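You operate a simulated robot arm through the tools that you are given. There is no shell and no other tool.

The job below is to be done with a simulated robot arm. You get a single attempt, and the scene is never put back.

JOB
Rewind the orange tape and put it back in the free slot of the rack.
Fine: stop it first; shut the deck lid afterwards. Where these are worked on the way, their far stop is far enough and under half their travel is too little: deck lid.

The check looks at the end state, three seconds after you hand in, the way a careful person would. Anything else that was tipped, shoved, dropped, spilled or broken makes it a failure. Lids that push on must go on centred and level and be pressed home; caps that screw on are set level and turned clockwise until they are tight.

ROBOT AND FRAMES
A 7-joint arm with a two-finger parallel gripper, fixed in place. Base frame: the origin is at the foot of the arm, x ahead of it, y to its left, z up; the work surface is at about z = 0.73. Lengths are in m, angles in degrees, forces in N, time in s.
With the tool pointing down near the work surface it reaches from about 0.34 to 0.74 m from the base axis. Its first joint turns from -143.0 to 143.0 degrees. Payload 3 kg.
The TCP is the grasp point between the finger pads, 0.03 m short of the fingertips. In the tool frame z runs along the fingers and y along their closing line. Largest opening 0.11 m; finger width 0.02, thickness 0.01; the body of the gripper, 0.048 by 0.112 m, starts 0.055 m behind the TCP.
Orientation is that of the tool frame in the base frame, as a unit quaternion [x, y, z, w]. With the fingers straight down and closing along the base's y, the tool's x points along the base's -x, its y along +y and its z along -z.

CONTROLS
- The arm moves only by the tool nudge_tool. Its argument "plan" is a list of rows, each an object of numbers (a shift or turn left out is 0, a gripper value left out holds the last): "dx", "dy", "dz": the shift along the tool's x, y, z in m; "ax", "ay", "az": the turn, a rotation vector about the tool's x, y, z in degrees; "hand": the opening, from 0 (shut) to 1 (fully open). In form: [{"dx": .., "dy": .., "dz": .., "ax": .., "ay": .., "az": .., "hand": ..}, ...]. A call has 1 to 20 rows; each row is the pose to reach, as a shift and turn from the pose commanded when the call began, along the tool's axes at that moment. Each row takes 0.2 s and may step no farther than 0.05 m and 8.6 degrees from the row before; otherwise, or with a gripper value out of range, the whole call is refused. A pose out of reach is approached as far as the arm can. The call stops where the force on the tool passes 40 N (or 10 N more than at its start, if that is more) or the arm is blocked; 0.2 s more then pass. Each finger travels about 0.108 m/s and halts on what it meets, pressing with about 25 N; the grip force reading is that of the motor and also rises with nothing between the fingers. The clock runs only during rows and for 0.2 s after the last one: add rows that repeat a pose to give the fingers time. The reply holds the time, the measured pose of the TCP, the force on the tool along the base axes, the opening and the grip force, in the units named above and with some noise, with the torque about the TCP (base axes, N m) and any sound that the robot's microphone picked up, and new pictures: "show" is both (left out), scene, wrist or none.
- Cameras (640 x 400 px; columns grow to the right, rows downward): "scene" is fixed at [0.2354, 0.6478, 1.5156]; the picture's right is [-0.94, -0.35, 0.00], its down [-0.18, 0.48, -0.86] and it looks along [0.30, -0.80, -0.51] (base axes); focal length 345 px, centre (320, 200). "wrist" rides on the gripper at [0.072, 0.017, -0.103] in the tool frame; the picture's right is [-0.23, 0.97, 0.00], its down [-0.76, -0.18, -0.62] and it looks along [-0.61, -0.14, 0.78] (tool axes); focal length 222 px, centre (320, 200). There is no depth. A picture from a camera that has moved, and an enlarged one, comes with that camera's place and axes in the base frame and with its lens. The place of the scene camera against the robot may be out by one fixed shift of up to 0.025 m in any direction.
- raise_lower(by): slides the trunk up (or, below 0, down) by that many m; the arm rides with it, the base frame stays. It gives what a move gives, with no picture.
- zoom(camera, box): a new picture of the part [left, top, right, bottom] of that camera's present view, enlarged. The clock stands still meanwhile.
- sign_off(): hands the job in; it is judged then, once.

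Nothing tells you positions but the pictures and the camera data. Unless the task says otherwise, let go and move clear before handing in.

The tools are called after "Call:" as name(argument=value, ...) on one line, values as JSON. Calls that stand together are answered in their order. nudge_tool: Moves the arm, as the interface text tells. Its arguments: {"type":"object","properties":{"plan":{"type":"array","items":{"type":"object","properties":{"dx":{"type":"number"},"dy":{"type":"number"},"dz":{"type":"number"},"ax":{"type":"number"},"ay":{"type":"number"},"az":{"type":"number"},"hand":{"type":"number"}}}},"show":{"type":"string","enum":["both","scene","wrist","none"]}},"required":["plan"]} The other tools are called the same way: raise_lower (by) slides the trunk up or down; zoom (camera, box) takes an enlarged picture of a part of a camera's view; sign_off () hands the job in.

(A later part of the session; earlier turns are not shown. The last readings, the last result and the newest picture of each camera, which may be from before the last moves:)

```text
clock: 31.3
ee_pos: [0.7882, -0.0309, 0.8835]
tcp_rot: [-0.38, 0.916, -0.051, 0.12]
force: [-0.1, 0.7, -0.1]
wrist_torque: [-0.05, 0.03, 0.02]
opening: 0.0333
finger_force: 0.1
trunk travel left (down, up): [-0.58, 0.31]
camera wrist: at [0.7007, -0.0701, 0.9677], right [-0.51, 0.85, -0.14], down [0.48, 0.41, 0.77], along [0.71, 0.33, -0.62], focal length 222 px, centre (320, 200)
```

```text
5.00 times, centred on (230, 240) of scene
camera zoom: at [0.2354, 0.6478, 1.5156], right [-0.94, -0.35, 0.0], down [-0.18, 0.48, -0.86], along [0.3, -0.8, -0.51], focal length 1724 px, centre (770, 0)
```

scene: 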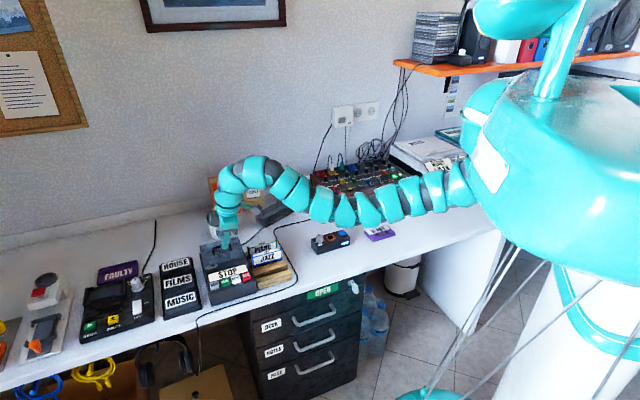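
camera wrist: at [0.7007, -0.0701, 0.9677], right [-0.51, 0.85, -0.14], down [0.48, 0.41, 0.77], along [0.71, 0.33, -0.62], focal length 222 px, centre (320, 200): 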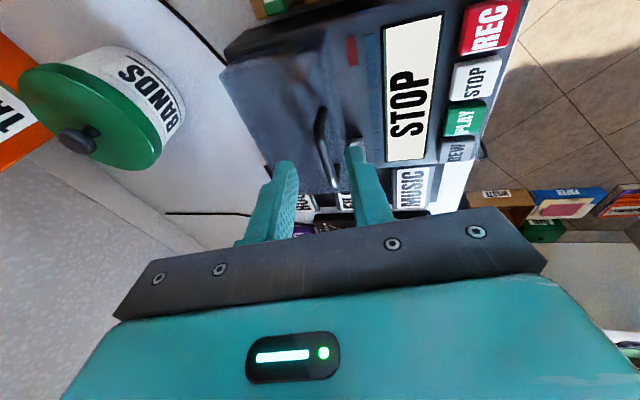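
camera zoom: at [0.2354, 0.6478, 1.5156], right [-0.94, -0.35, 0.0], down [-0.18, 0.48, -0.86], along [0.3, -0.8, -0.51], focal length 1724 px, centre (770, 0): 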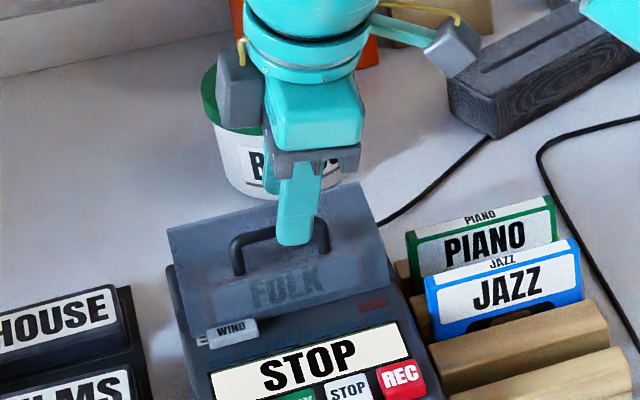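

The bar is about 3 mm to the front of the finger midline. I'll shift that much, lower around the bar, and then close on it.

Call:
nudge_tool(plan=[{"dy": 0.003, "dz": 0.01}, {"dy": 0.003, "dz": 0.02}, {"dy": 0.003, "dz": 0.027}, {"dy": 0.003, "dz": 0.027}], show="both")

Call:
zoom(camera="wrist", box=[240, 80, 400, 220])

Call:
zoom(camera="scene", box=[190, 210, 270, 280])

```text
clock: 32.3
ee_pos: [0.7933, -0.0288, 0.8567]
tcp_rot: [-0.38, 0.916, -0.049, 0.121]
force: [-0.4, 0.2, -0.4]
wrist_torque: [0.0, -0.03, 0.03]
opening: 0.033
finger_force: 0.0
trunk travel left (down, up): [-0.58, 0.31]
camera wrist: at [0.706, -0.0681, 0.9406], right [-0.51, 0.85, -0.14], down [0.48, 0.41, 0.77], along [0.71, 0.33, -0.62], focal length 222 px, centre (320, 200)
```

scene: 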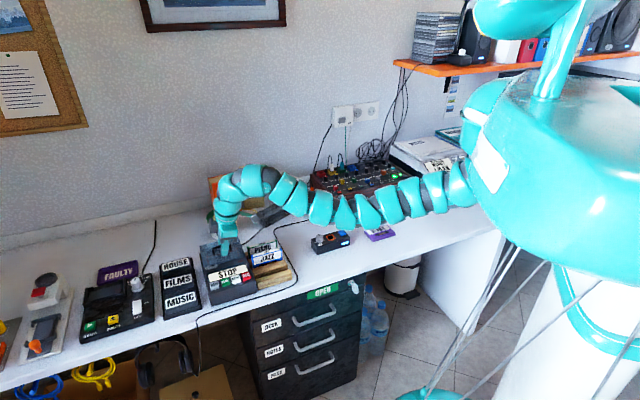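
wrist: 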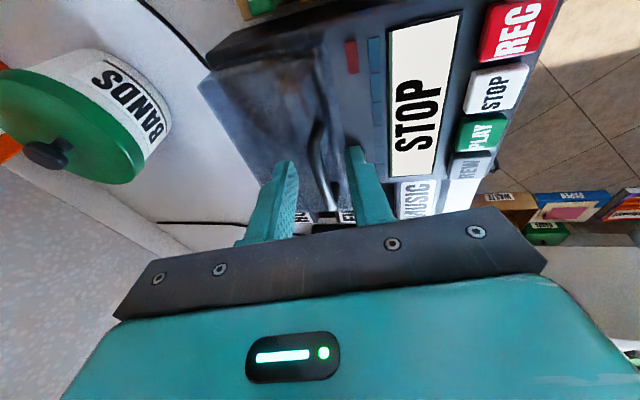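

```text
2.86 times, centred on (320, 150) of wrist
camera zoom: at [0.706, -0.0681, 0.9406], right [-0.51, 0.85, -0.14], down [0.48, 0.41, 0.77], along [0.71, 0.33, -0.62], focal length 635 px, centre (320, 343)
```

zoom: 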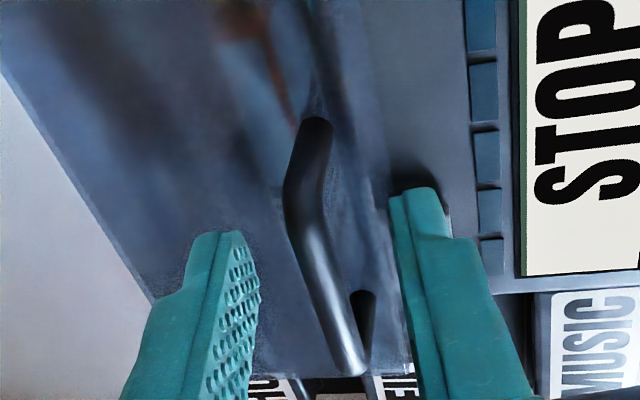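

```text
5.71 times, centred on (230, 245) of scene
camera zoom: at [0.2354, 0.6478, 1.5156], right [-0.94, -0.35, 0.0], down [-0.18, 0.48, -0.86], along [0.3, -0.8, -0.51], focal length 1971 px, centre (834, -57)
```

zoom: 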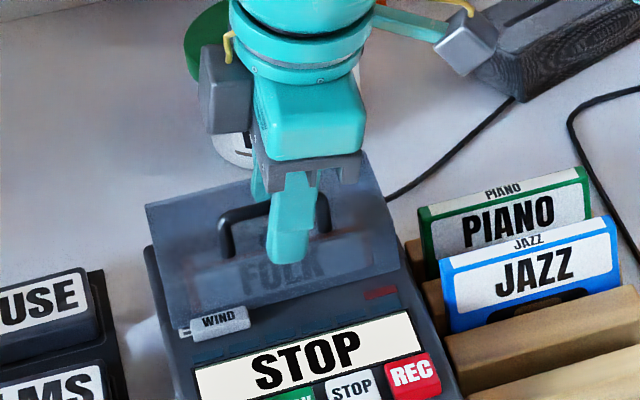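

The bar sits between the two fingertips. Closing on it now.

Call:
nudge_tool(plan=[{"dz": 0, "hand": 0.2}, {"dz": 0, "hand": 0.1}, {"dz": 0, "hand": 0.05}, {"dz": 0, "hand": 0.0}, {"dz": 0, "hand": 0.0}], show="wrist")

Call:
zoom(camera="wrist", box=[240, 80, 400, 220])

```text
clock: 33.5
ee_pos: [0.7931, -0.028, 0.8571]
tcp_rot: [-0.379, 0.916, -0.05, 0.12]
force: [0.3, 0.3, -0.4]
wrist_torque: [0.17, -0.11, 0.55]
opening: 0.0075
finger_force: 44.8
trunk travel left (down, up): [-0.58, 0.31]
camera wrist: at [0.706, -0.068, 0.9406], right [-0.51, 0.85, -0.14], down [0.48, 0.41, 0.77], along [0.71, 0.33, -0.62], focal length 222 px, centre (320, 200)
```

wrist: 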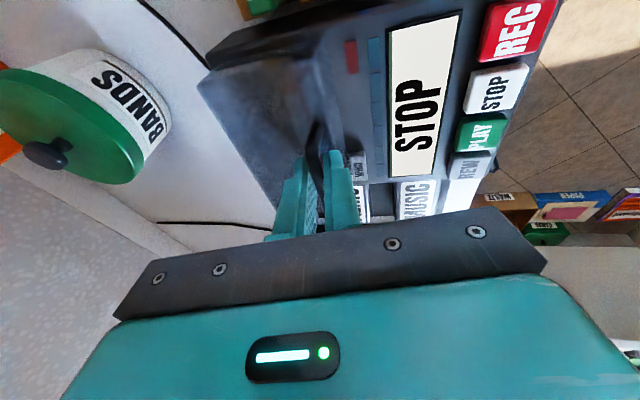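

```text
2.86 times, centred on (320, 150) of wrist
camera zoom: at [0.706, -0.068, 0.9406], right [-0.51, 0.85, -0.14], down [0.48, 0.41, 0.77], along [0.71, 0.33, -0.62], focal length 635 px, centre (320, 343)
```

zoom: 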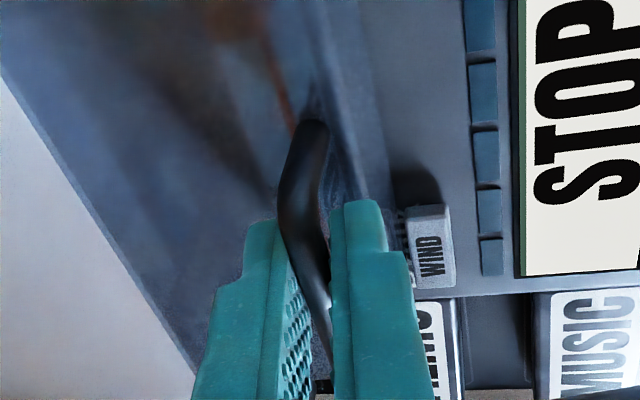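

The fingers hold the bar with a 7.5 mm opening. I'll lift gently along an arc about the assumed rear hinge, going to about 15° first and checking forces.

Call:
nudge_tool(plan=[{"dx": -0.0007, "dy": -0.0024, "dz": -0.0036}, {"dx": -0.0014, "dy": -0.0049, "dz": -0.0071}, {"dx": -0.0021, "dy": -0.0077, "dz": -0.0105}, {"dx": -0.0028, "dy": -0.0106, "dz": -0.0138}, {"dx": -0.0028, "dy": -0.0106, "dz": -0.0138}], show="both")

Call:
zoom(camera="scene", box=[180, 200, 280, 290])

```text
clock: 34.7
ee_pos: [0.8015, -0.0363, 0.8678]
tcp_rot: [-0.378, 0.917, -0.05, 0.118]
force: [11.8, -8.5, -21.1]
wrist_torque: [-0.6, 0.48, 0.31]
opening: 0.0072
finger_force: 44.5
trunk travel left (down, up): [-0.58, 0.31]
camera wrist: at [0.7145, -0.076, 0.9536], right [-0.51, 0.85, -0.14], down [0.49, 0.41, 0.77], along [0.71, 0.33, -0.62], focal length 222 px, centre (320, 200)
```

scene: 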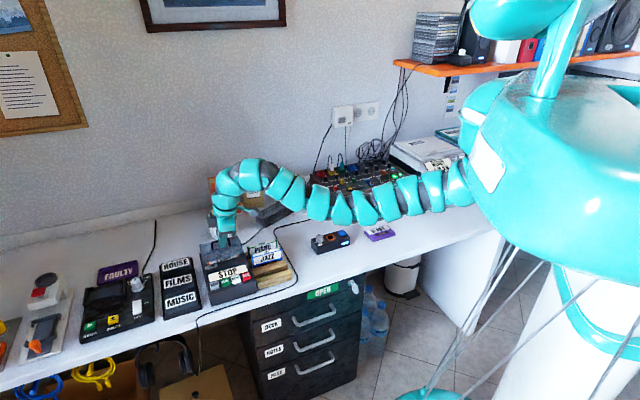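
wrist: 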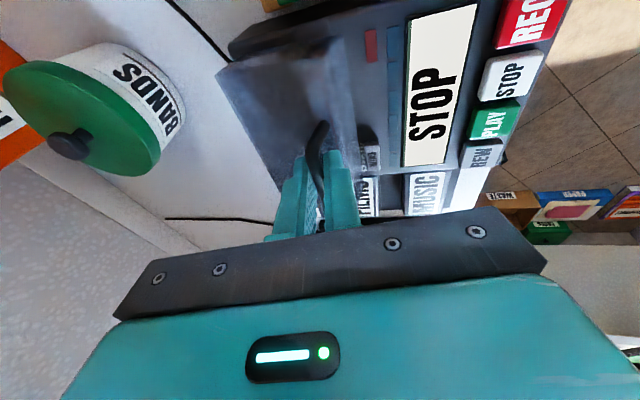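

```text
4.44 times, centred on (230, 245) of scene
camera zoom: at [0.2354, 0.6478, 1.5156], right [-0.94, -0.35, 0.0], down [-0.18, 0.48, -0.86], along [0.3, -0.8, -0.51], focal length 1533 px, centre (720, 0)
```

zoom: 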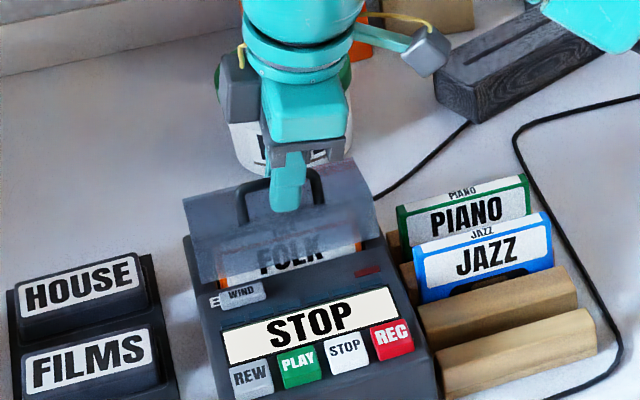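

The lid is lifting and the orange FOLK tape shows beneath it. The forces say the hinge is lower than I assumed, at about z 0.778, so I'll continue on a corrected arc with more rearward motion.

Call:
nudge_tool(plan=[{"dx": 0.0001, "dy": -0.0055, "dz": 0.0012}, {"dx": 0.0003, "dy": -0.011, "dz": 0.0022}, {"dx": 0, "dy": -0.0153, "dz": 0.001}, {"dx": -0.0004, "dy": -0.0196, "dz": -0.0004}, {"dx": -0.0004, "dy": -0.0196, "dz": -0.0004}], show="both")

Call:
zoom(camera="scene", box=[180, 200, 280, 290])

```text
clock: 35.9
ee_pos: [0.8128, -0.0472, 0.8787]
tcp_rot: [-0.379, 0.916, -0.05, 0.122]
force: [-6.1, -1.8, 7.4]
wrist_torque: [0.32, -0.26, 0.33]
opening: 0.0076
finger_force: 44.8
trunk travel left (down, up): [-0.58, 0.31]
camera wrist: at [0.7245, -0.087, 0.9626], right [-0.51, 0.85, -0.14], down [0.48, 0.41, 0.78], along [0.72, 0.33, -0.61], focal length 222 px, centre (320, 200)
```

scene: 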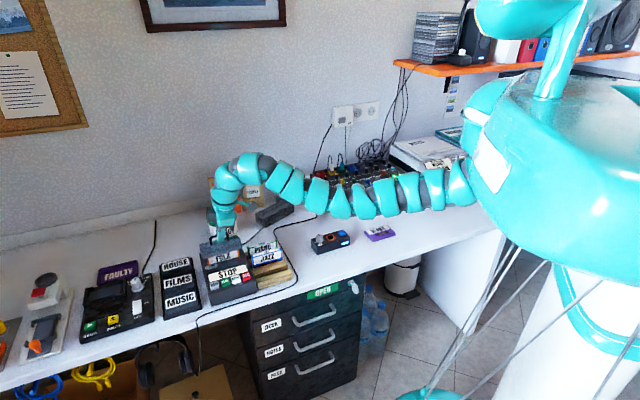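
wrist: 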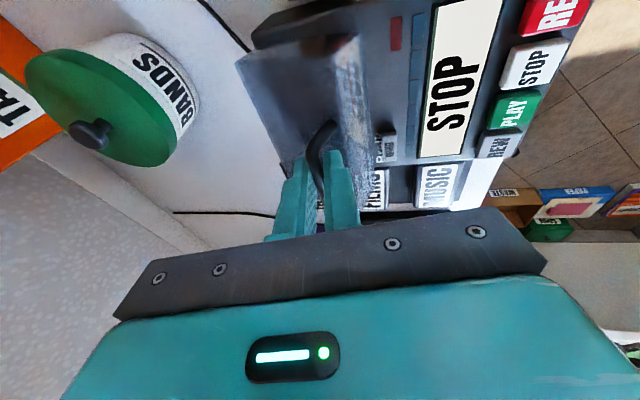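

```text
4.44 times, centred on (230, 245) of scene
camera zoom: at [0.2354, 0.6478, 1.5156], right [-0.94, -0.35, 0.0], down [-0.18, 0.48, -0.86], along [0.3, -0.8, -0.51], focal length 1533 px, centre (720, 0)
```

zoom: 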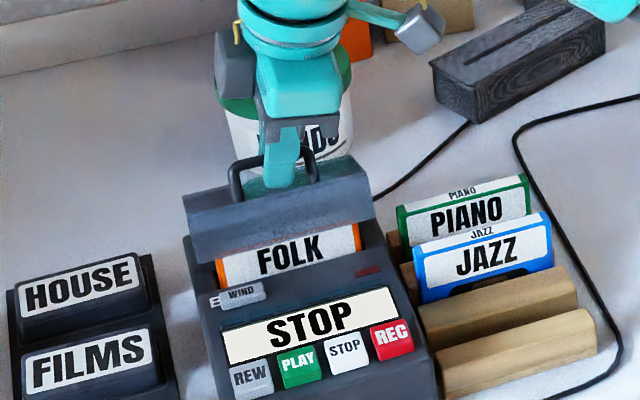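

The lid follows well and the whole FOLK label is visible. I'll keep to the arc past vertical, up to about 50° of opening.

Call:
nudge_tool(plan=[{"dx": -0.0006, "dy": -0.0075, "dz": -0.0023}, {"dx": -0.0009, "dy": -0.0151, "dz": -0.0032}, {"dx": -0.0011, "dy": -0.0228, "dz": -0.0035}, {"dx": -0.0011, "dy": -0.0303, "dz": -0.0031}, {"dx": -0.0011, "dy": -0.0379, "dz": -0.0021}, {"dx": -0.0009, "dy": -0.0455, "dz": -0.0004}, {"dx": -0.0009, "dy": -0.0455, "dz": -0.0004}], show="both")

Call:
zoom(camera="scene", box=[180, 200, 280, 290])

```text
clock: 37.5
ee_pos: [0.8434, -0.0789, 0.8851]
tcp_rot: [-0.379, 0.916, -0.05, 0.121]
force: [2.3, 2.4, 3.9]
wrist_torque: [-0.47, 0.51, -0.08]
opening: 0.0068
finger_force: 45.3
trunk travel left (down, up): [-0.58, 0.31]
camera wrist: at [0.7568, -0.1188, 0.9695], right [-0.51, 0.85, -0.14], down [0.48, 0.41, 0.77], along [0.71, 0.33, -0.62], focal length 222 px, centre (320, 200)
```

scene: 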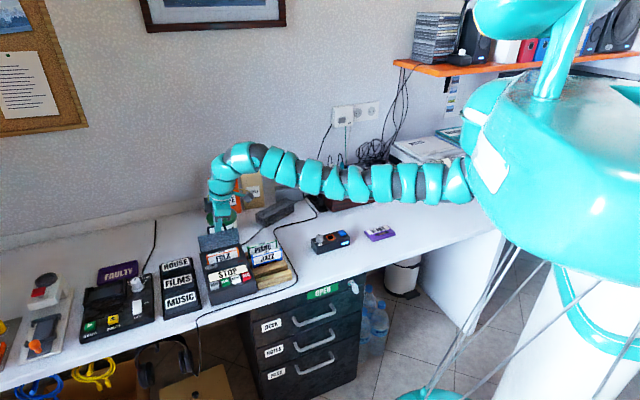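
wrist: 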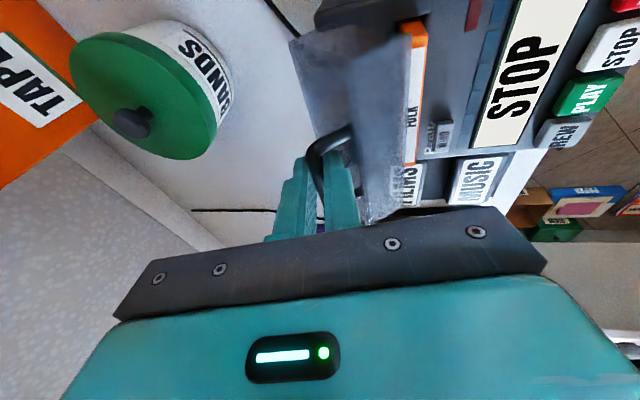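

```text
4.44 times, centred on (230, 245) of scene
camera zoom: at [0.2354, 0.6478, 1.5156], right [-0.94, -0.35, 0.0], down [-0.18, 0.48, -0.86], along [0.3, -0.8, -0.51], focal length 1533 px, centre (720, 0)
```

zoom: 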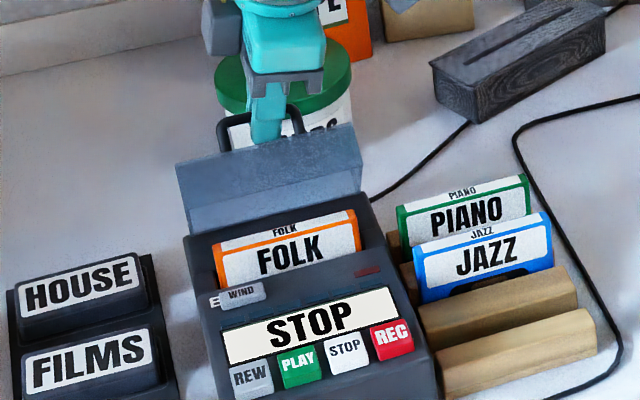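

The lid is past about 50° and the arc model fits to within a millimetre. I'll continue rearward along the arc toward the far stop.

Call:
nudge_tool(plan=[{"dx": 0.0003, "dy": -0.0072, "dz": 0.0024}, {"dx": 0.0007, "dy": -0.0143, "dz": 0.0053}, {"dx": 0.0013, "dy": -0.021, "dz": 0.0088}, {"dx": 0.002, "dy": -0.0275, "dz": 0.0129}, {"dx": 0.002, "dy": -0.0275, "dz": 0.0129}], show="both")

Call:
zoom(camera="scene", box=[180, 200, 280, 290])

```text
clock: 38.7
ee_pos: [0.8647, -0.1001, 0.8749]
tcp_rot: [-0.38, 0.916, -0.05, 0.119]
force: [0.8, 3.5, -3.7]
wrist_torque: [-0.14, 0.11, -0.05]
opening: 0.0072
finger_force: 45.2
trunk travel left (down, up): [-0.58, 0.31]
camera wrist: at [0.778, -0.1399, 0.9606], right [-0.51, 0.85, -0.14], down [0.48, 0.41, 0.77], along [0.71, 0.33, -0.62], focal length 222 px, centre (320, 200)
```

scene: 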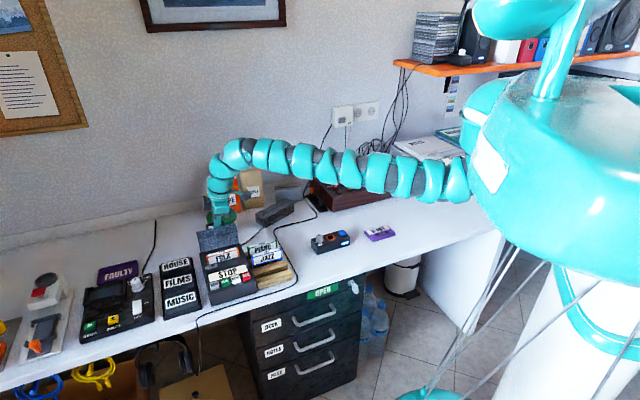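
wrist: 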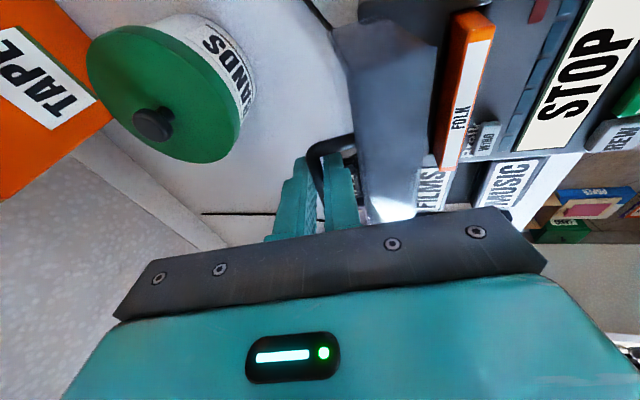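

```text
4.44 times, centred on (230, 245) of scene
camera zoom: at [0.2354, 0.6478, 1.5156], right [-0.94, -0.35, 0.0], down [-0.18, 0.48, -0.86], along [0.3, -0.8, -0.51], focal length 1533 px, centre (720, 0)
```

zoom: 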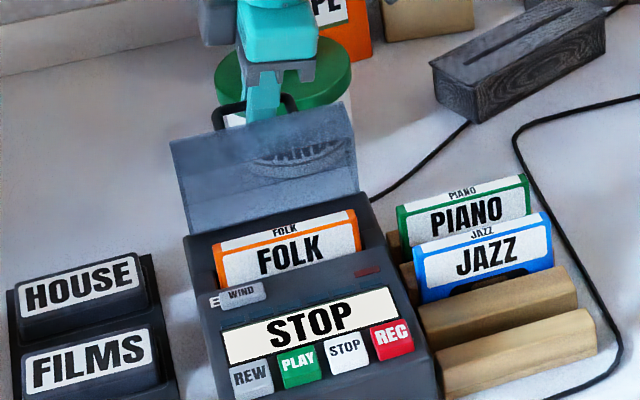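

The lid is at roughly 70°. I'll continue a bit further to find the far stop.

Call:
nudge_tool(plan=[{"dx": 0.0008, "dy": -0.0061, "dz": 0.0047}, {"dx": 0.0016, "dy": -0.0117, "dz": 0.0098}, {"dx": 0.0026, "dy": -0.0168, "dz": 0.0154}, {"dx": 0.0026, "dy": -0.0168, "dz": 0.0154}], show="both")

Call:
zoom(camera="scene", box=[180, 200, 280, 290])

```text
clock: 39.7
ee_pos: [0.8682, -0.1079, 0.8709]
tcp_rot: [-0.38, 0.916, -0.05, 0.122]
force: [26.2, 16.2, 10.7]
wrist_torque: [0.2, -0.32, 0.07]
opening: 0.008
finger_force: 44.9
out of reach, approached as far as the arm can: row 1, 2, 3, 4
trunk travel left (down, up): [-0.58, 0.31]
camera wrist: at [0.7801, -0.1486, 0.9545], right [-0.51, 0.85, -0.14], down [0.48, 0.41, 0.77], along [0.71, 0.33, -0.62], focal length 222 px, centre (320, 200)
```

scene: 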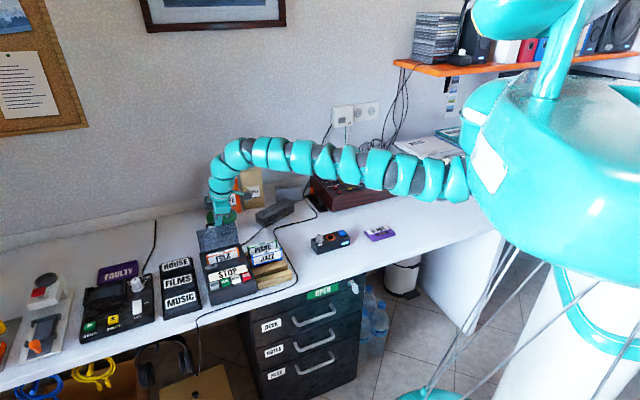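
wrist: 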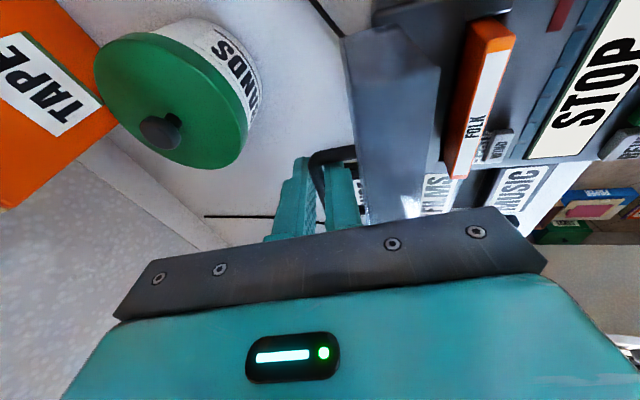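

```text
4.44 times, centred on (230, 245) of scene
camera zoom: at [0.2354, 0.6478, 1.5156], right [-0.94, -0.35, 0.0], down [-0.18, 0.48, -0.86], along [0.3, -0.8, -0.51], focal length 1533 px, centre (720, 0)
```

zoom: 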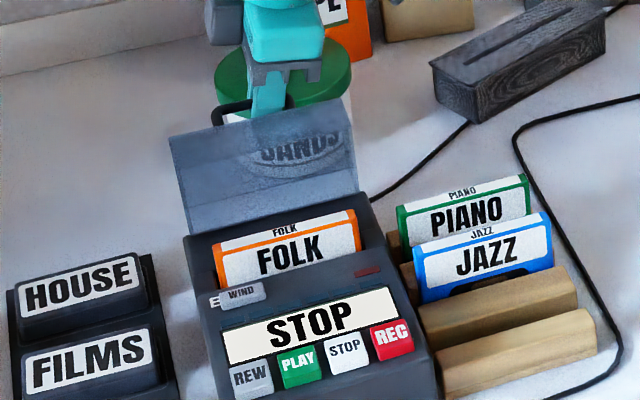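

The arm has run out of reach with the lid near 80°, past its balance point. I'll open the fingers only slightly, since one sits between the bar and the lid, and then retract straight along the tool axis.

Call:
nudge_tool(plan=[{"dz": 0, "hand": 0.12}, {"dz": 0, "hand": 0.13}, {"dz": 0, "hand": 0.13}], show="both")

Call:
zoom(camera="scene", box=[180, 200, 280, 290])

Call:
zoom(camera="wrist", box=[250, 100, 450, 240])

```text
clock: 40.5
ee_pos: [0.8665, -0.1108, 0.8687]
tcp_rot: [-0.378, 0.917, -0.05, 0.119]
force: [13.6, 8.0, 3.6]
wrist_torque: [0.01, -0.17, -0.07]
opening: 0.0122
finger_force: 0.1
trunk travel left (down, up): [-0.58, 0.31]
camera wrist: at [0.779, -0.1498, 0.9531], right [-0.51, 0.85, -0.14], down [0.48, 0.41, 0.77], along [0.71, 0.33, -0.62], focal length 222 px, centre (320, 200)
```

scene: 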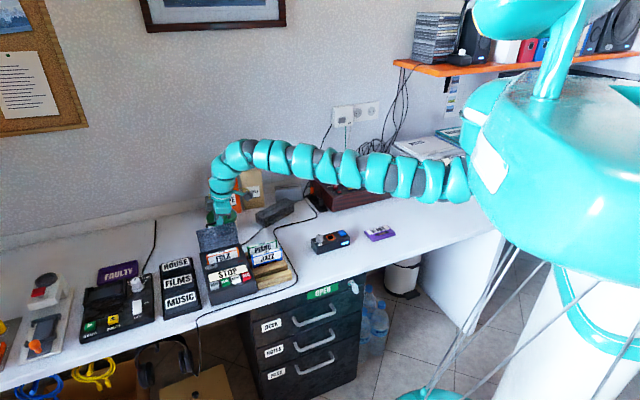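
wrist: 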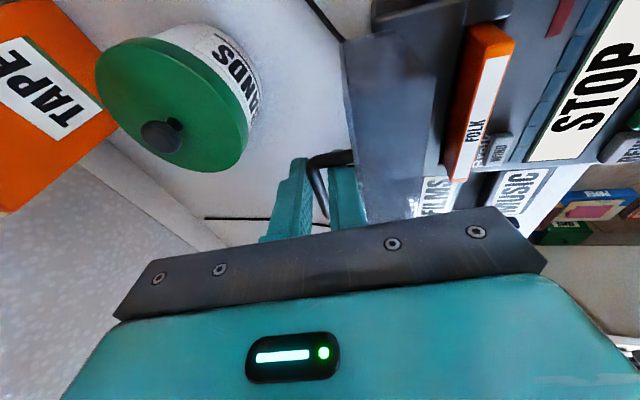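

```text
4.44 times, centred on (230, 245) of scene
camera zoom: at [0.2354, 0.6478, 1.5156], right [-0.94, -0.35, 0.0], down [-0.18, 0.48, -0.86], along [0.3, -0.8, -0.51], focal length 1533 px, centre (720, 0)
```

zoom: 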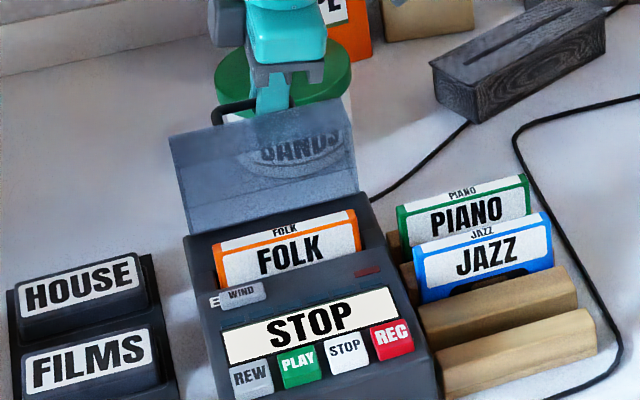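

```text
2.86 times, centred on (350, 170) of wrist
camera zoom: at [0.779, -0.1498, 0.9531], right [-0.51, 0.85, -0.14], down [0.48, 0.41, 0.77], along [0.71, 0.33, -0.62], focal length 635 px, centre (234, 286)
```

zoom: 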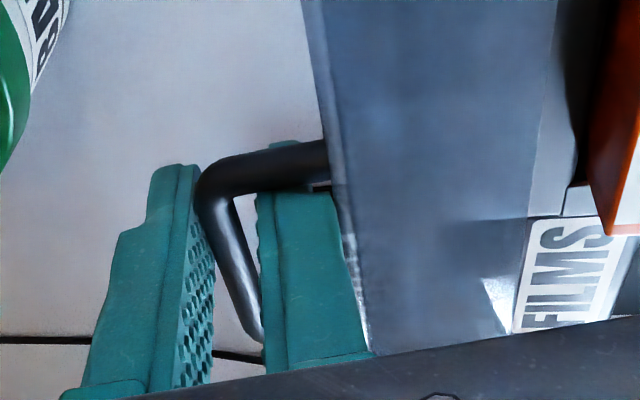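

The front finger is lightly against the handle's near leg. I'll ease off sideways first, then retract along the tool axis.

Call:
nudge_tool(plan=[{"dx": -0.002, "dz": -0.002}, {"dx": -0.003, "dz": -0.008}, {"dx": -0.003, "dz": -0.018}, {"dx": -0.003, "dz": -0.03}, {"dx": -0.003, "dz": -0.045}, {"dx": -0.003, "dz": -0.045}], show="both")

Call:
zoom(camera="scene", box=[180, 200, 280, 290])

```text
clock: 41.9
ee_pos: [0.8568, -0.108, 0.9136]
tcp_rot: [-0.379, 0.916, -0.049, 0.119]
force: [0.0, -0.1, -0.3]
wrist_torque: [0.02, 0.01, 0.02]
opening: 0.0144
finger_force: 0.0
trunk travel left (down, up): [-0.58, 0.31]
camera wrist: at [0.7691, -0.1478, 0.9978], right [-0.51, 0.85, -0.14], down [0.48, 0.41, 0.77], along [0.71, 0.33, -0.62], focal length 222 px, centre (320, 200)
```

scene: 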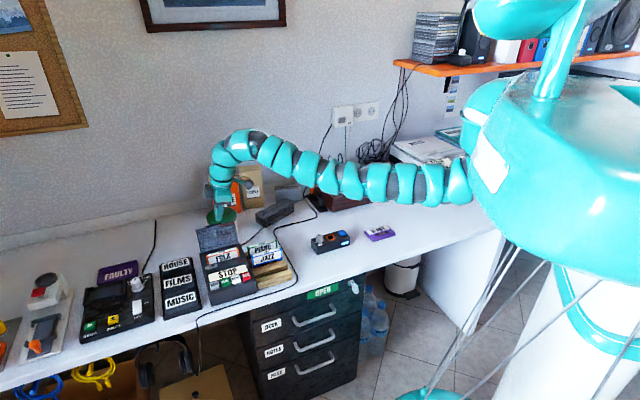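
wrist: 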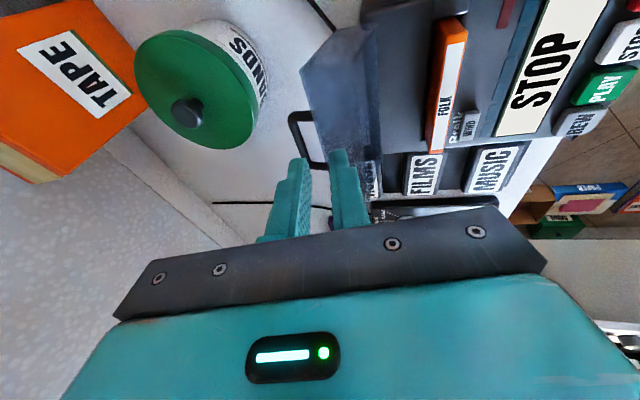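

```text
4.44 times, centred on (230, 245) of scene
camera zoom: at [0.2354, 0.6478, 1.5156], right [-0.94, -0.35, 0.0], down [-0.18, 0.48, -0.86], along [0.3, -0.8, -0.51], focal length 1533 px, centre (720, 0)
```

zoom: 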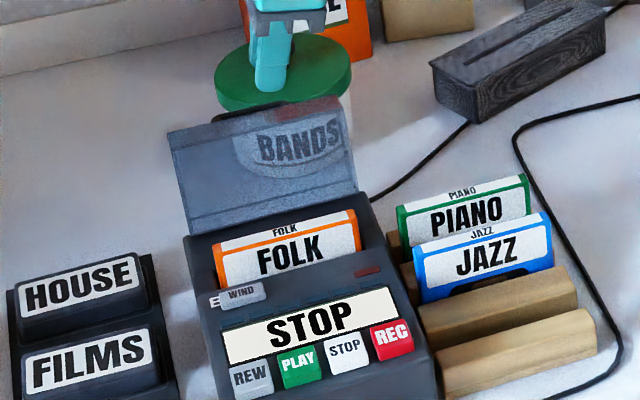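

The lid stays open by itself at about 80°. Now I'll look closely at the orange FOLK tape to find its top edge.

Call:
zoom(camera="wrist", box=[290, 0, 530, 160])

Call:
zoom(camera="scene", box=[220, 240, 270, 275])

Call:
zoom(camera="scene", box=[240, 230, 310, 295])

```text
2.50 times, centred on (410, 80) of wrist
camera zoom: at [0.7691, -0.1478, 0.9978], right [-0.51, 0.85, -0.14], down [0.48, 0.41, 0.77], along [0.71, 0.33, -0.62], focal length 555 px, centre (95, 500)
```

zoom: 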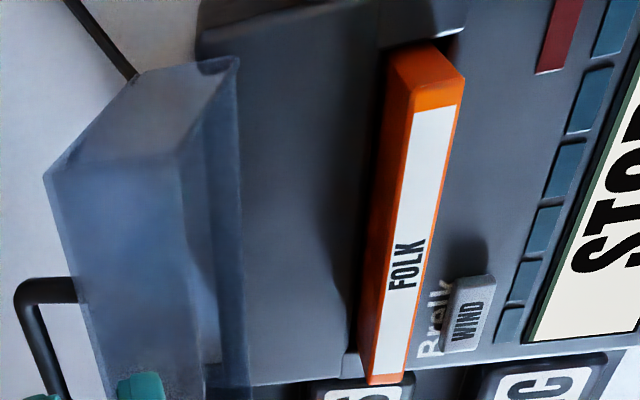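

```text
11.43 times, centred on (245, 258) of scene
camera zoom: at [0.2354, 0.6478, 1.5156], right [-0.94, -0.35, 0.0], down [-0.18, 0.48, -0.86], along [0.3, -0.8, -0.51], focal length 3941 px, centre (1177, -457)
```

zoom: 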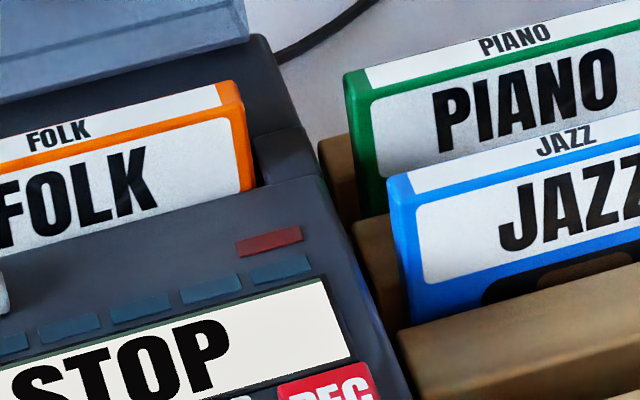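

```text
6.15 times, centred on (275, 262) of scene
camera zoom: at [0.2354, 0.6478, 1.5156], right [-0.94, -0.35, 0.0], down [-0.18, 0.48, -0.86], along [0.3, -0.8, -0.51], focal length 2122 px, centre (597, -185)
```

zoom: 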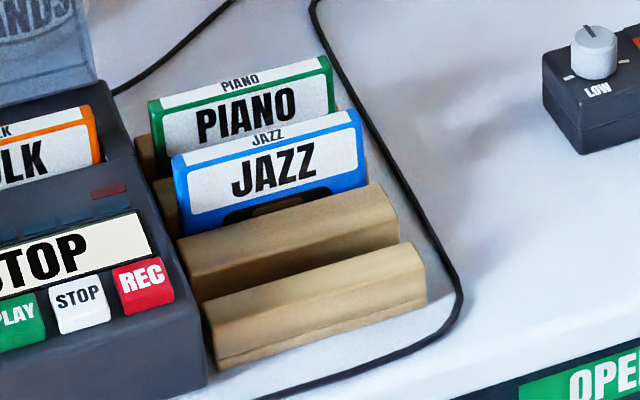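

The tape stands upright with its top edge around z≈0.81, centred near (0.812, -0.031), protruding about 2 cm. I'll move over it with the finger pads parallel to its faces, slanting the tool 20° only within the tape's plane, to get reach.

Call:
nudge_tool(plan=[{"dx": -0.0037, "dy": -0.0036, "dz": -0.0193, "hand": 0.36}, {"dx": -0.0023, "dy": 0.0388, "dz": -0.0275, "ax": -3.5, "ay": -3.1, "az": 0.6}, {"dx": 0.003, "dy": 0.065, "dz": -0.015, "ax": -7, "ay": -6.2, "az": 1.2}, {"dx": 0.008, "dy": 0.0898, "dz": 0.0113, "ax": -10.6, "ay": -9.4, "az": 1.85}, {"dx": 0.008, "dy": 0.0898, "dz": 0.0113, "ax": -10.6, "ay": -9.4, "az": 1.85}], show="both")

Call:
zoom(camera="wrist", box=[220, 0, 440, 180])

Call:
zoom(camera="scene", box=[180, 200, 280, 290])

```text
clock: 43.1
ee_pos: [0.792, -0.0512, 0.8837]
tcp_rot: [-0.377, 0.91, 0.068, 0.161]
force: [0.2, 0.1, 1.1]
wrist_torque: [0.0, -0.02, -0.02]
opening: 0.0398
finger_force: 0.0
trunk travel left (down, up): [-0.58, 0.31]
camera wrist: at [0.7069, -0.1131, 0.9571], right [-0.54, 0.84, 0.08], down [0.48, 0.23, 0.85], along [0.69, 0.49, -0.53], focal length 222 px, centre (320, 200)
```

scene: 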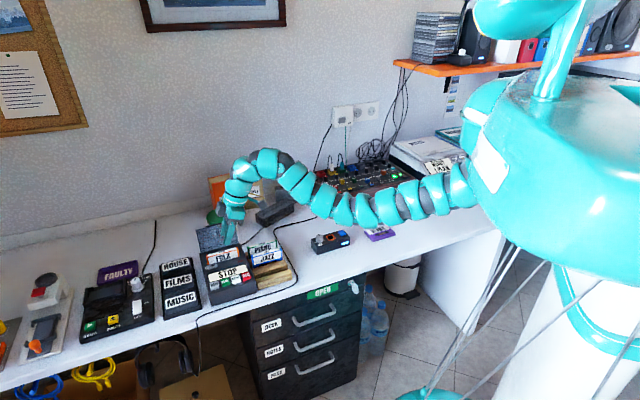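
wrist: 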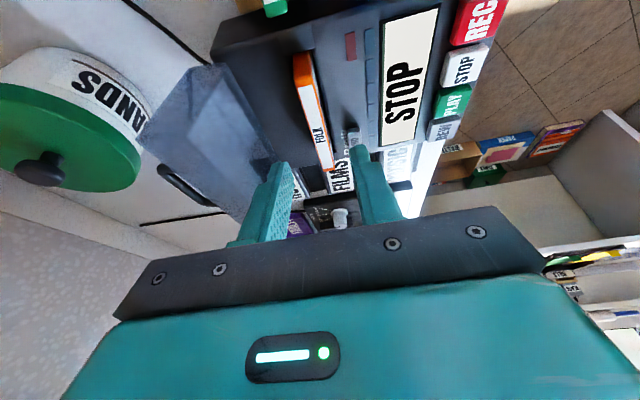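

```text
2.22 times, centred on (330, 90) of wrist
camera zoom: at [0.7069, -0.1131, 0.9571], right [-0.54, 0.84, 0.08], down [0.48, 0.23, 0.85], along [0.69, 0.49, -0.53], focal length 494 px, centre (298, 444)
```

zoom: 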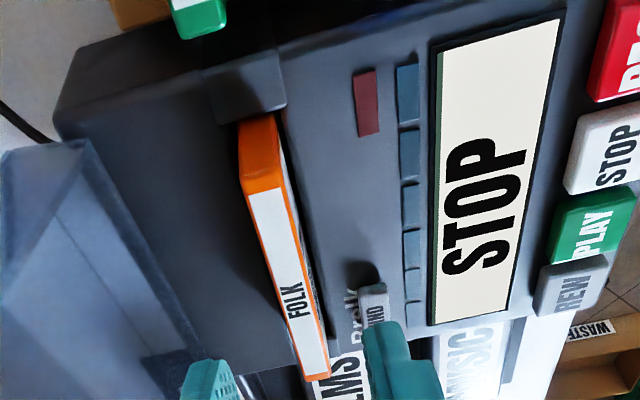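

```text
4.44 times, centred on (230, 245) of scene
camera zoom: at [0.2354, 0.6478, 1.5156], right [-0.94, -0.35, 0.0], down [-0.18, 0.48, -0.86], along [0.3, -0.8, -0.51], focal length 1533 px, centre (720, 0)
```

zoom: 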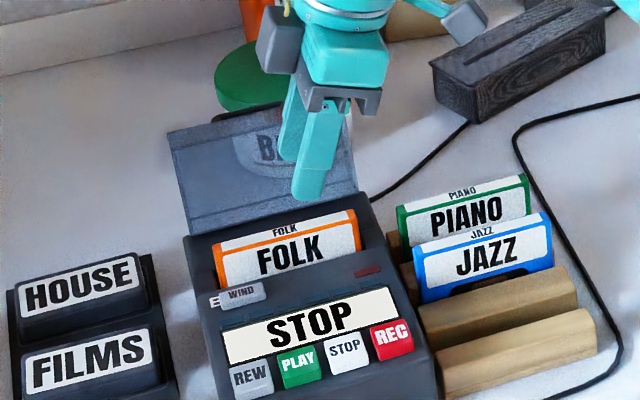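

Tape centre comes out at about (0.814, -0.030) with its top near z 0.81, and the tool is aligned to within a millimetre across its thickness. I'll shift 8 mm away from the WIND slider and descend partway to check.

Call:
nudge_tool(plan=[{"dx": 0.004, "dy": -0.001, "dz": 0.012, "hand": 0.32}, {"dx": 0.0076, "dy": -0.001, "dz": 0.025}, {"dx": 0.0076, "dy": -0.001, "dz": 0.04}, {"dx": 0.0076, "dy": -0.001, "dz": 0.04}], show="both")

Call:
zoom(camera="wrist", box=[220, 20, 440, 200])

Call:
zoom(camera="scene", box=[190, 210, 280, 290])

```text
clock: 44.1
ee_pos: [0.7971, -0.0473, 0.8445]
tcp_rot: [-0.377, 0.91, 0.068, 0.16]
force: [0.2, -0.5, -0.5]
wrist_torque: [0.03, 0.0, 0.02]
opening: 0.0352
finger_force: 0.0
trunk travel left (down, up): [-0.58, 0.31]
camera wrist: at [0.713, -0.1088, 0.9171], right [-0.54, 0.84, 0.08], down [0.48, 0.23, 0.85], along [0.69, 0.49, -0.53], focal length 222 px, centre (320, 200)
```

scene: 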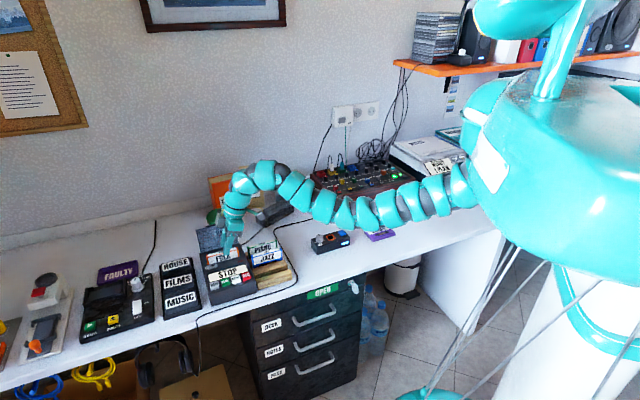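
wrist: 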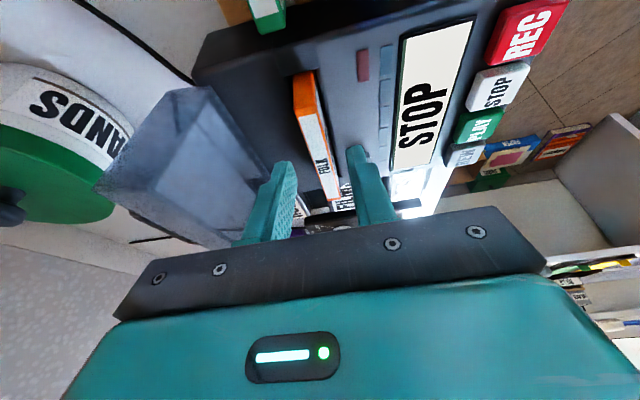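

```text
2.22 times, centred on (330, 110) of wrist
camera zoom: at [0.713, -0.1088, 0.9171], right [-0.54, 0.84, 0.08], down [0.48, 0.23, 0.85], along [0.69, 0.49, -0.53], focal length 494 px, centre (298, 400)
```

zoom: 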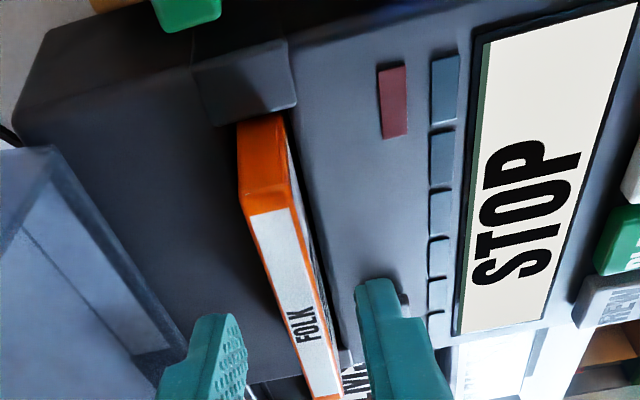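

```text
5.00 times, centred on (235, 250) of scene
camera zoom: at [0.2354, 0.6478, 1.5156], right [-0.94, -0.35, 0.0], down [-0.18, 0.48, -0.86], along [0.3, -0.8, -0.51], focal length 1724 px, centre (745, -50)
```

zoom: 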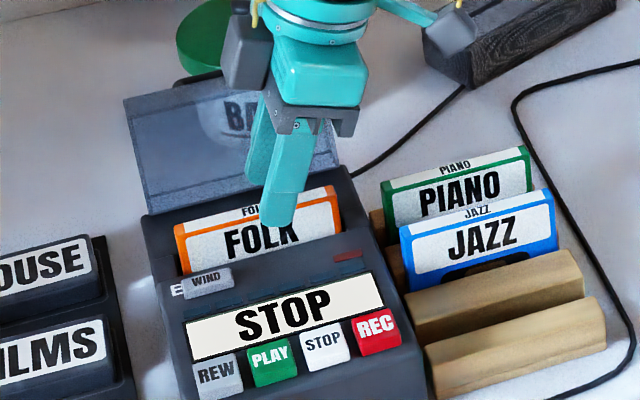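

The fingers straddle the tape evenly. I'll descend the last couple of centimetres in small steps, watching for contact with the deck.

Call:
nudge_tool(plan=[{"dz": 0.008}, {"dz": 0.014}, {"dz": 0.018}, {"dz": 0.021}, {"dz": 0.021}], show="both")

Call:
zoom(camera="wrist", box=[220, 40, 440, 220])

Call:
zoom(camera="scene", box=[200, 220, 270, 280])

```text
clock: 45.3
ee_pos: [0.8022, -0.0405, 0.8243]
tcp_rot: [-0.378, 0.91, 0.068, 0.159]
force: [0.0, -0.7, 0.2]
wrist_torque: [0.01, -0.02, 0.04]
opening: 0.0353
finger_force: 0.0
trunk travel left (down, up): [-0.58, 0.31]
camera wrist: at [0.7181, -0.1033, 0.8976], right [-0.54, 0.84, 0.08], down [0.48, 0.23, 0.85], along [0.69, 0.49, -0.53], focal length 222 px, centre (320, 200)
```

scene: 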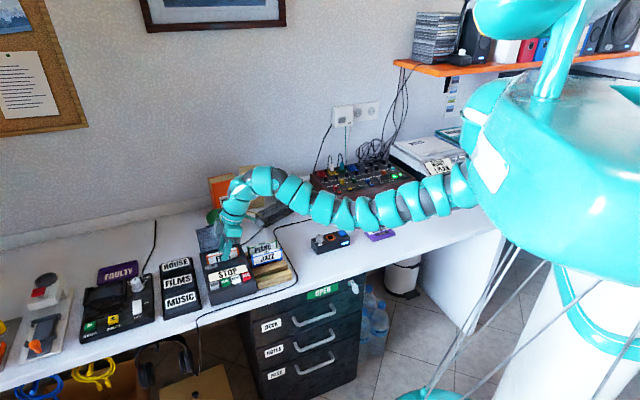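
wrist: 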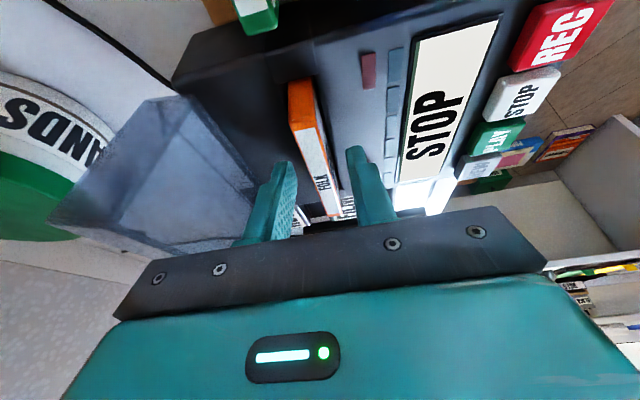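

```text
2.22 times, centred on (330, 130) of wrist
camera zoom: at [0.7181, -0.1033, 0.8976], right [-0.54, 0.84, 0.08], down [0.48, 0.23, 0.85], along [0.69, 0.49, -0.53], focal length 494 px, centre (298, 356)
```

zoom: 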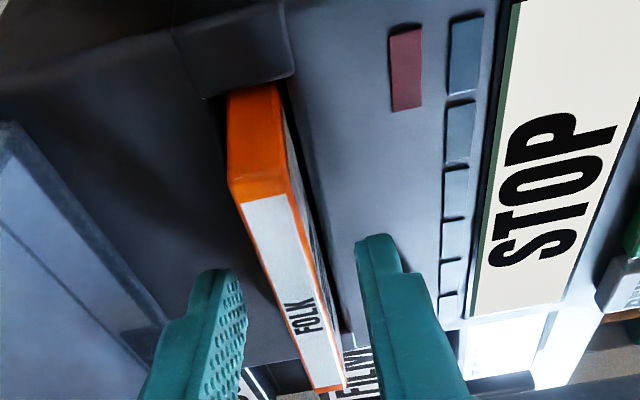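

```text
6.67 times, centred on (235, 250) of scene
camera zoom: at [0.2354, 0.6478, 1.5156], right [-0.94, -0.35, 0.0], down [-0.18, 0.48, -0.86], along [0.3, -0.8, -0.51], focal length 2299 px, centre (887, -133)
```

zoom: 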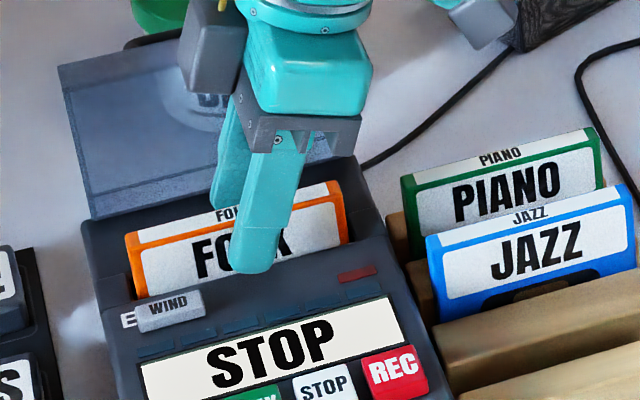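

The fingertips are at about z 0.796 with no contact yet. I'll go 4 mm lower and then close on the tape.

Call:
nudge_tool(plan=[{"dz": 0.002}, {"dz": 0.004}, {"dz": 0.004, "hand": 0.25}, {"dz": 0.004, "hand": 0.2}, {"dz": 0.004, "hand": 0.1}, {"dz": 0.004, "hand": 0.05}, {"dz": 0.004, "hand": 0.05}], show="both")

Call:
zoom(camera="wrist", box=[220, 40, 440, 220])

Call:
zoom(camera="scene", box=[200, 220, 270, 280])

```text
clock: 46.9
ee_pos: [0.8043, -0.0403, 0.8206]
tcp_rot: [-0.377, 0.91, 0.068, 0.16]
force: [-0.3, 0.4, -0.4]
wrist_torque: [0.01, 0.03, -0.03]
opening: 0.0122
finger_force: 24.9
trunk travel left (down, up): [-0.58, 0.31]
camera wrist: at [0.7194, -0.1024, 0.8938], right [-0.54, 0.84, 0.08], down [0.48, 0.23, 0.85], along [0.69, 0.49, -0.53], focal length 222 px, centre (320, 200)
```

scene: 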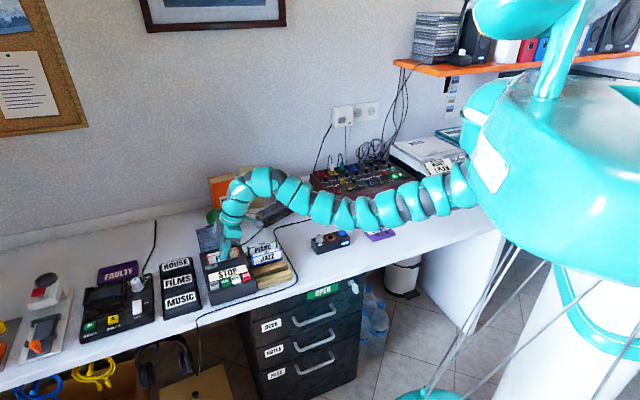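
wrist: 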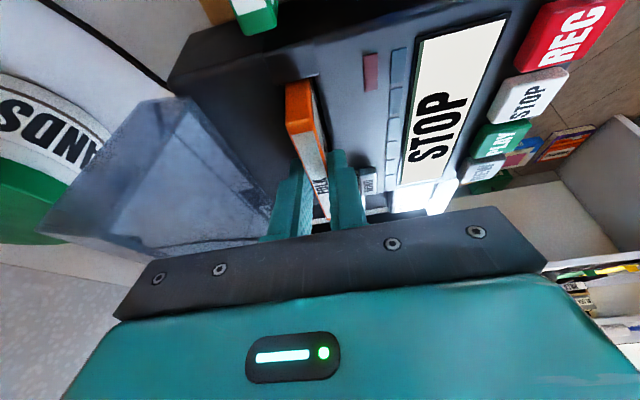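

```text
2.22 times, centred on (330, 130) of wrist
camera zoom: at [0.7194, -0.1024, 0.8938], right [-0.54, 0.84, 0.08], down [0.48, 0.23, 0.85], along [0.69, 0.49, -0.53], focal length 494 px, centre (298, 356)
```

zoom: 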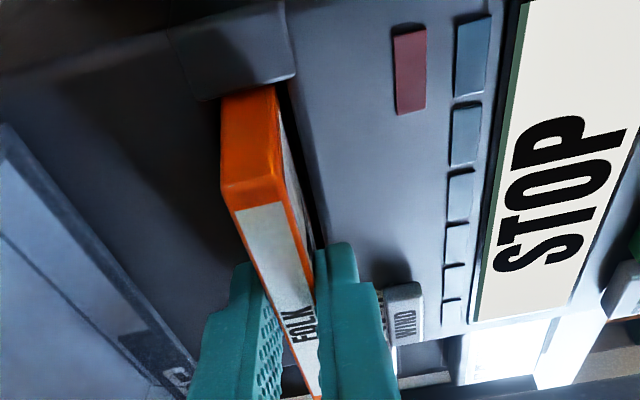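

```text
6.67 times, centred on (235, 250) of scene
camera zoom: at [0.2354, 0.6478, 1.5156], right [-0.94, -0.35, 0.0], down [-0.18, 0.48, -0.86], along [0.3, -0.8, -0.51], focal length 2299 px, centre (887, -133)
```

zoom: 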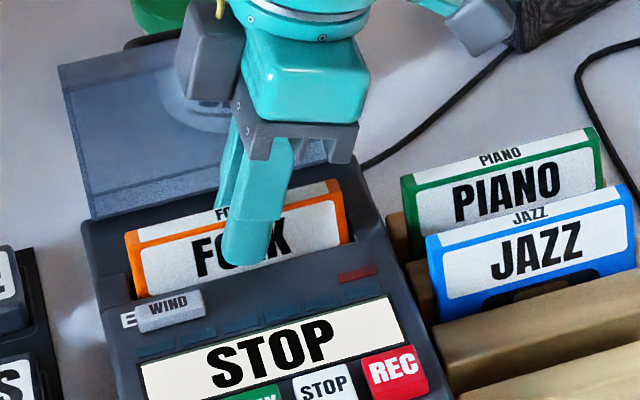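

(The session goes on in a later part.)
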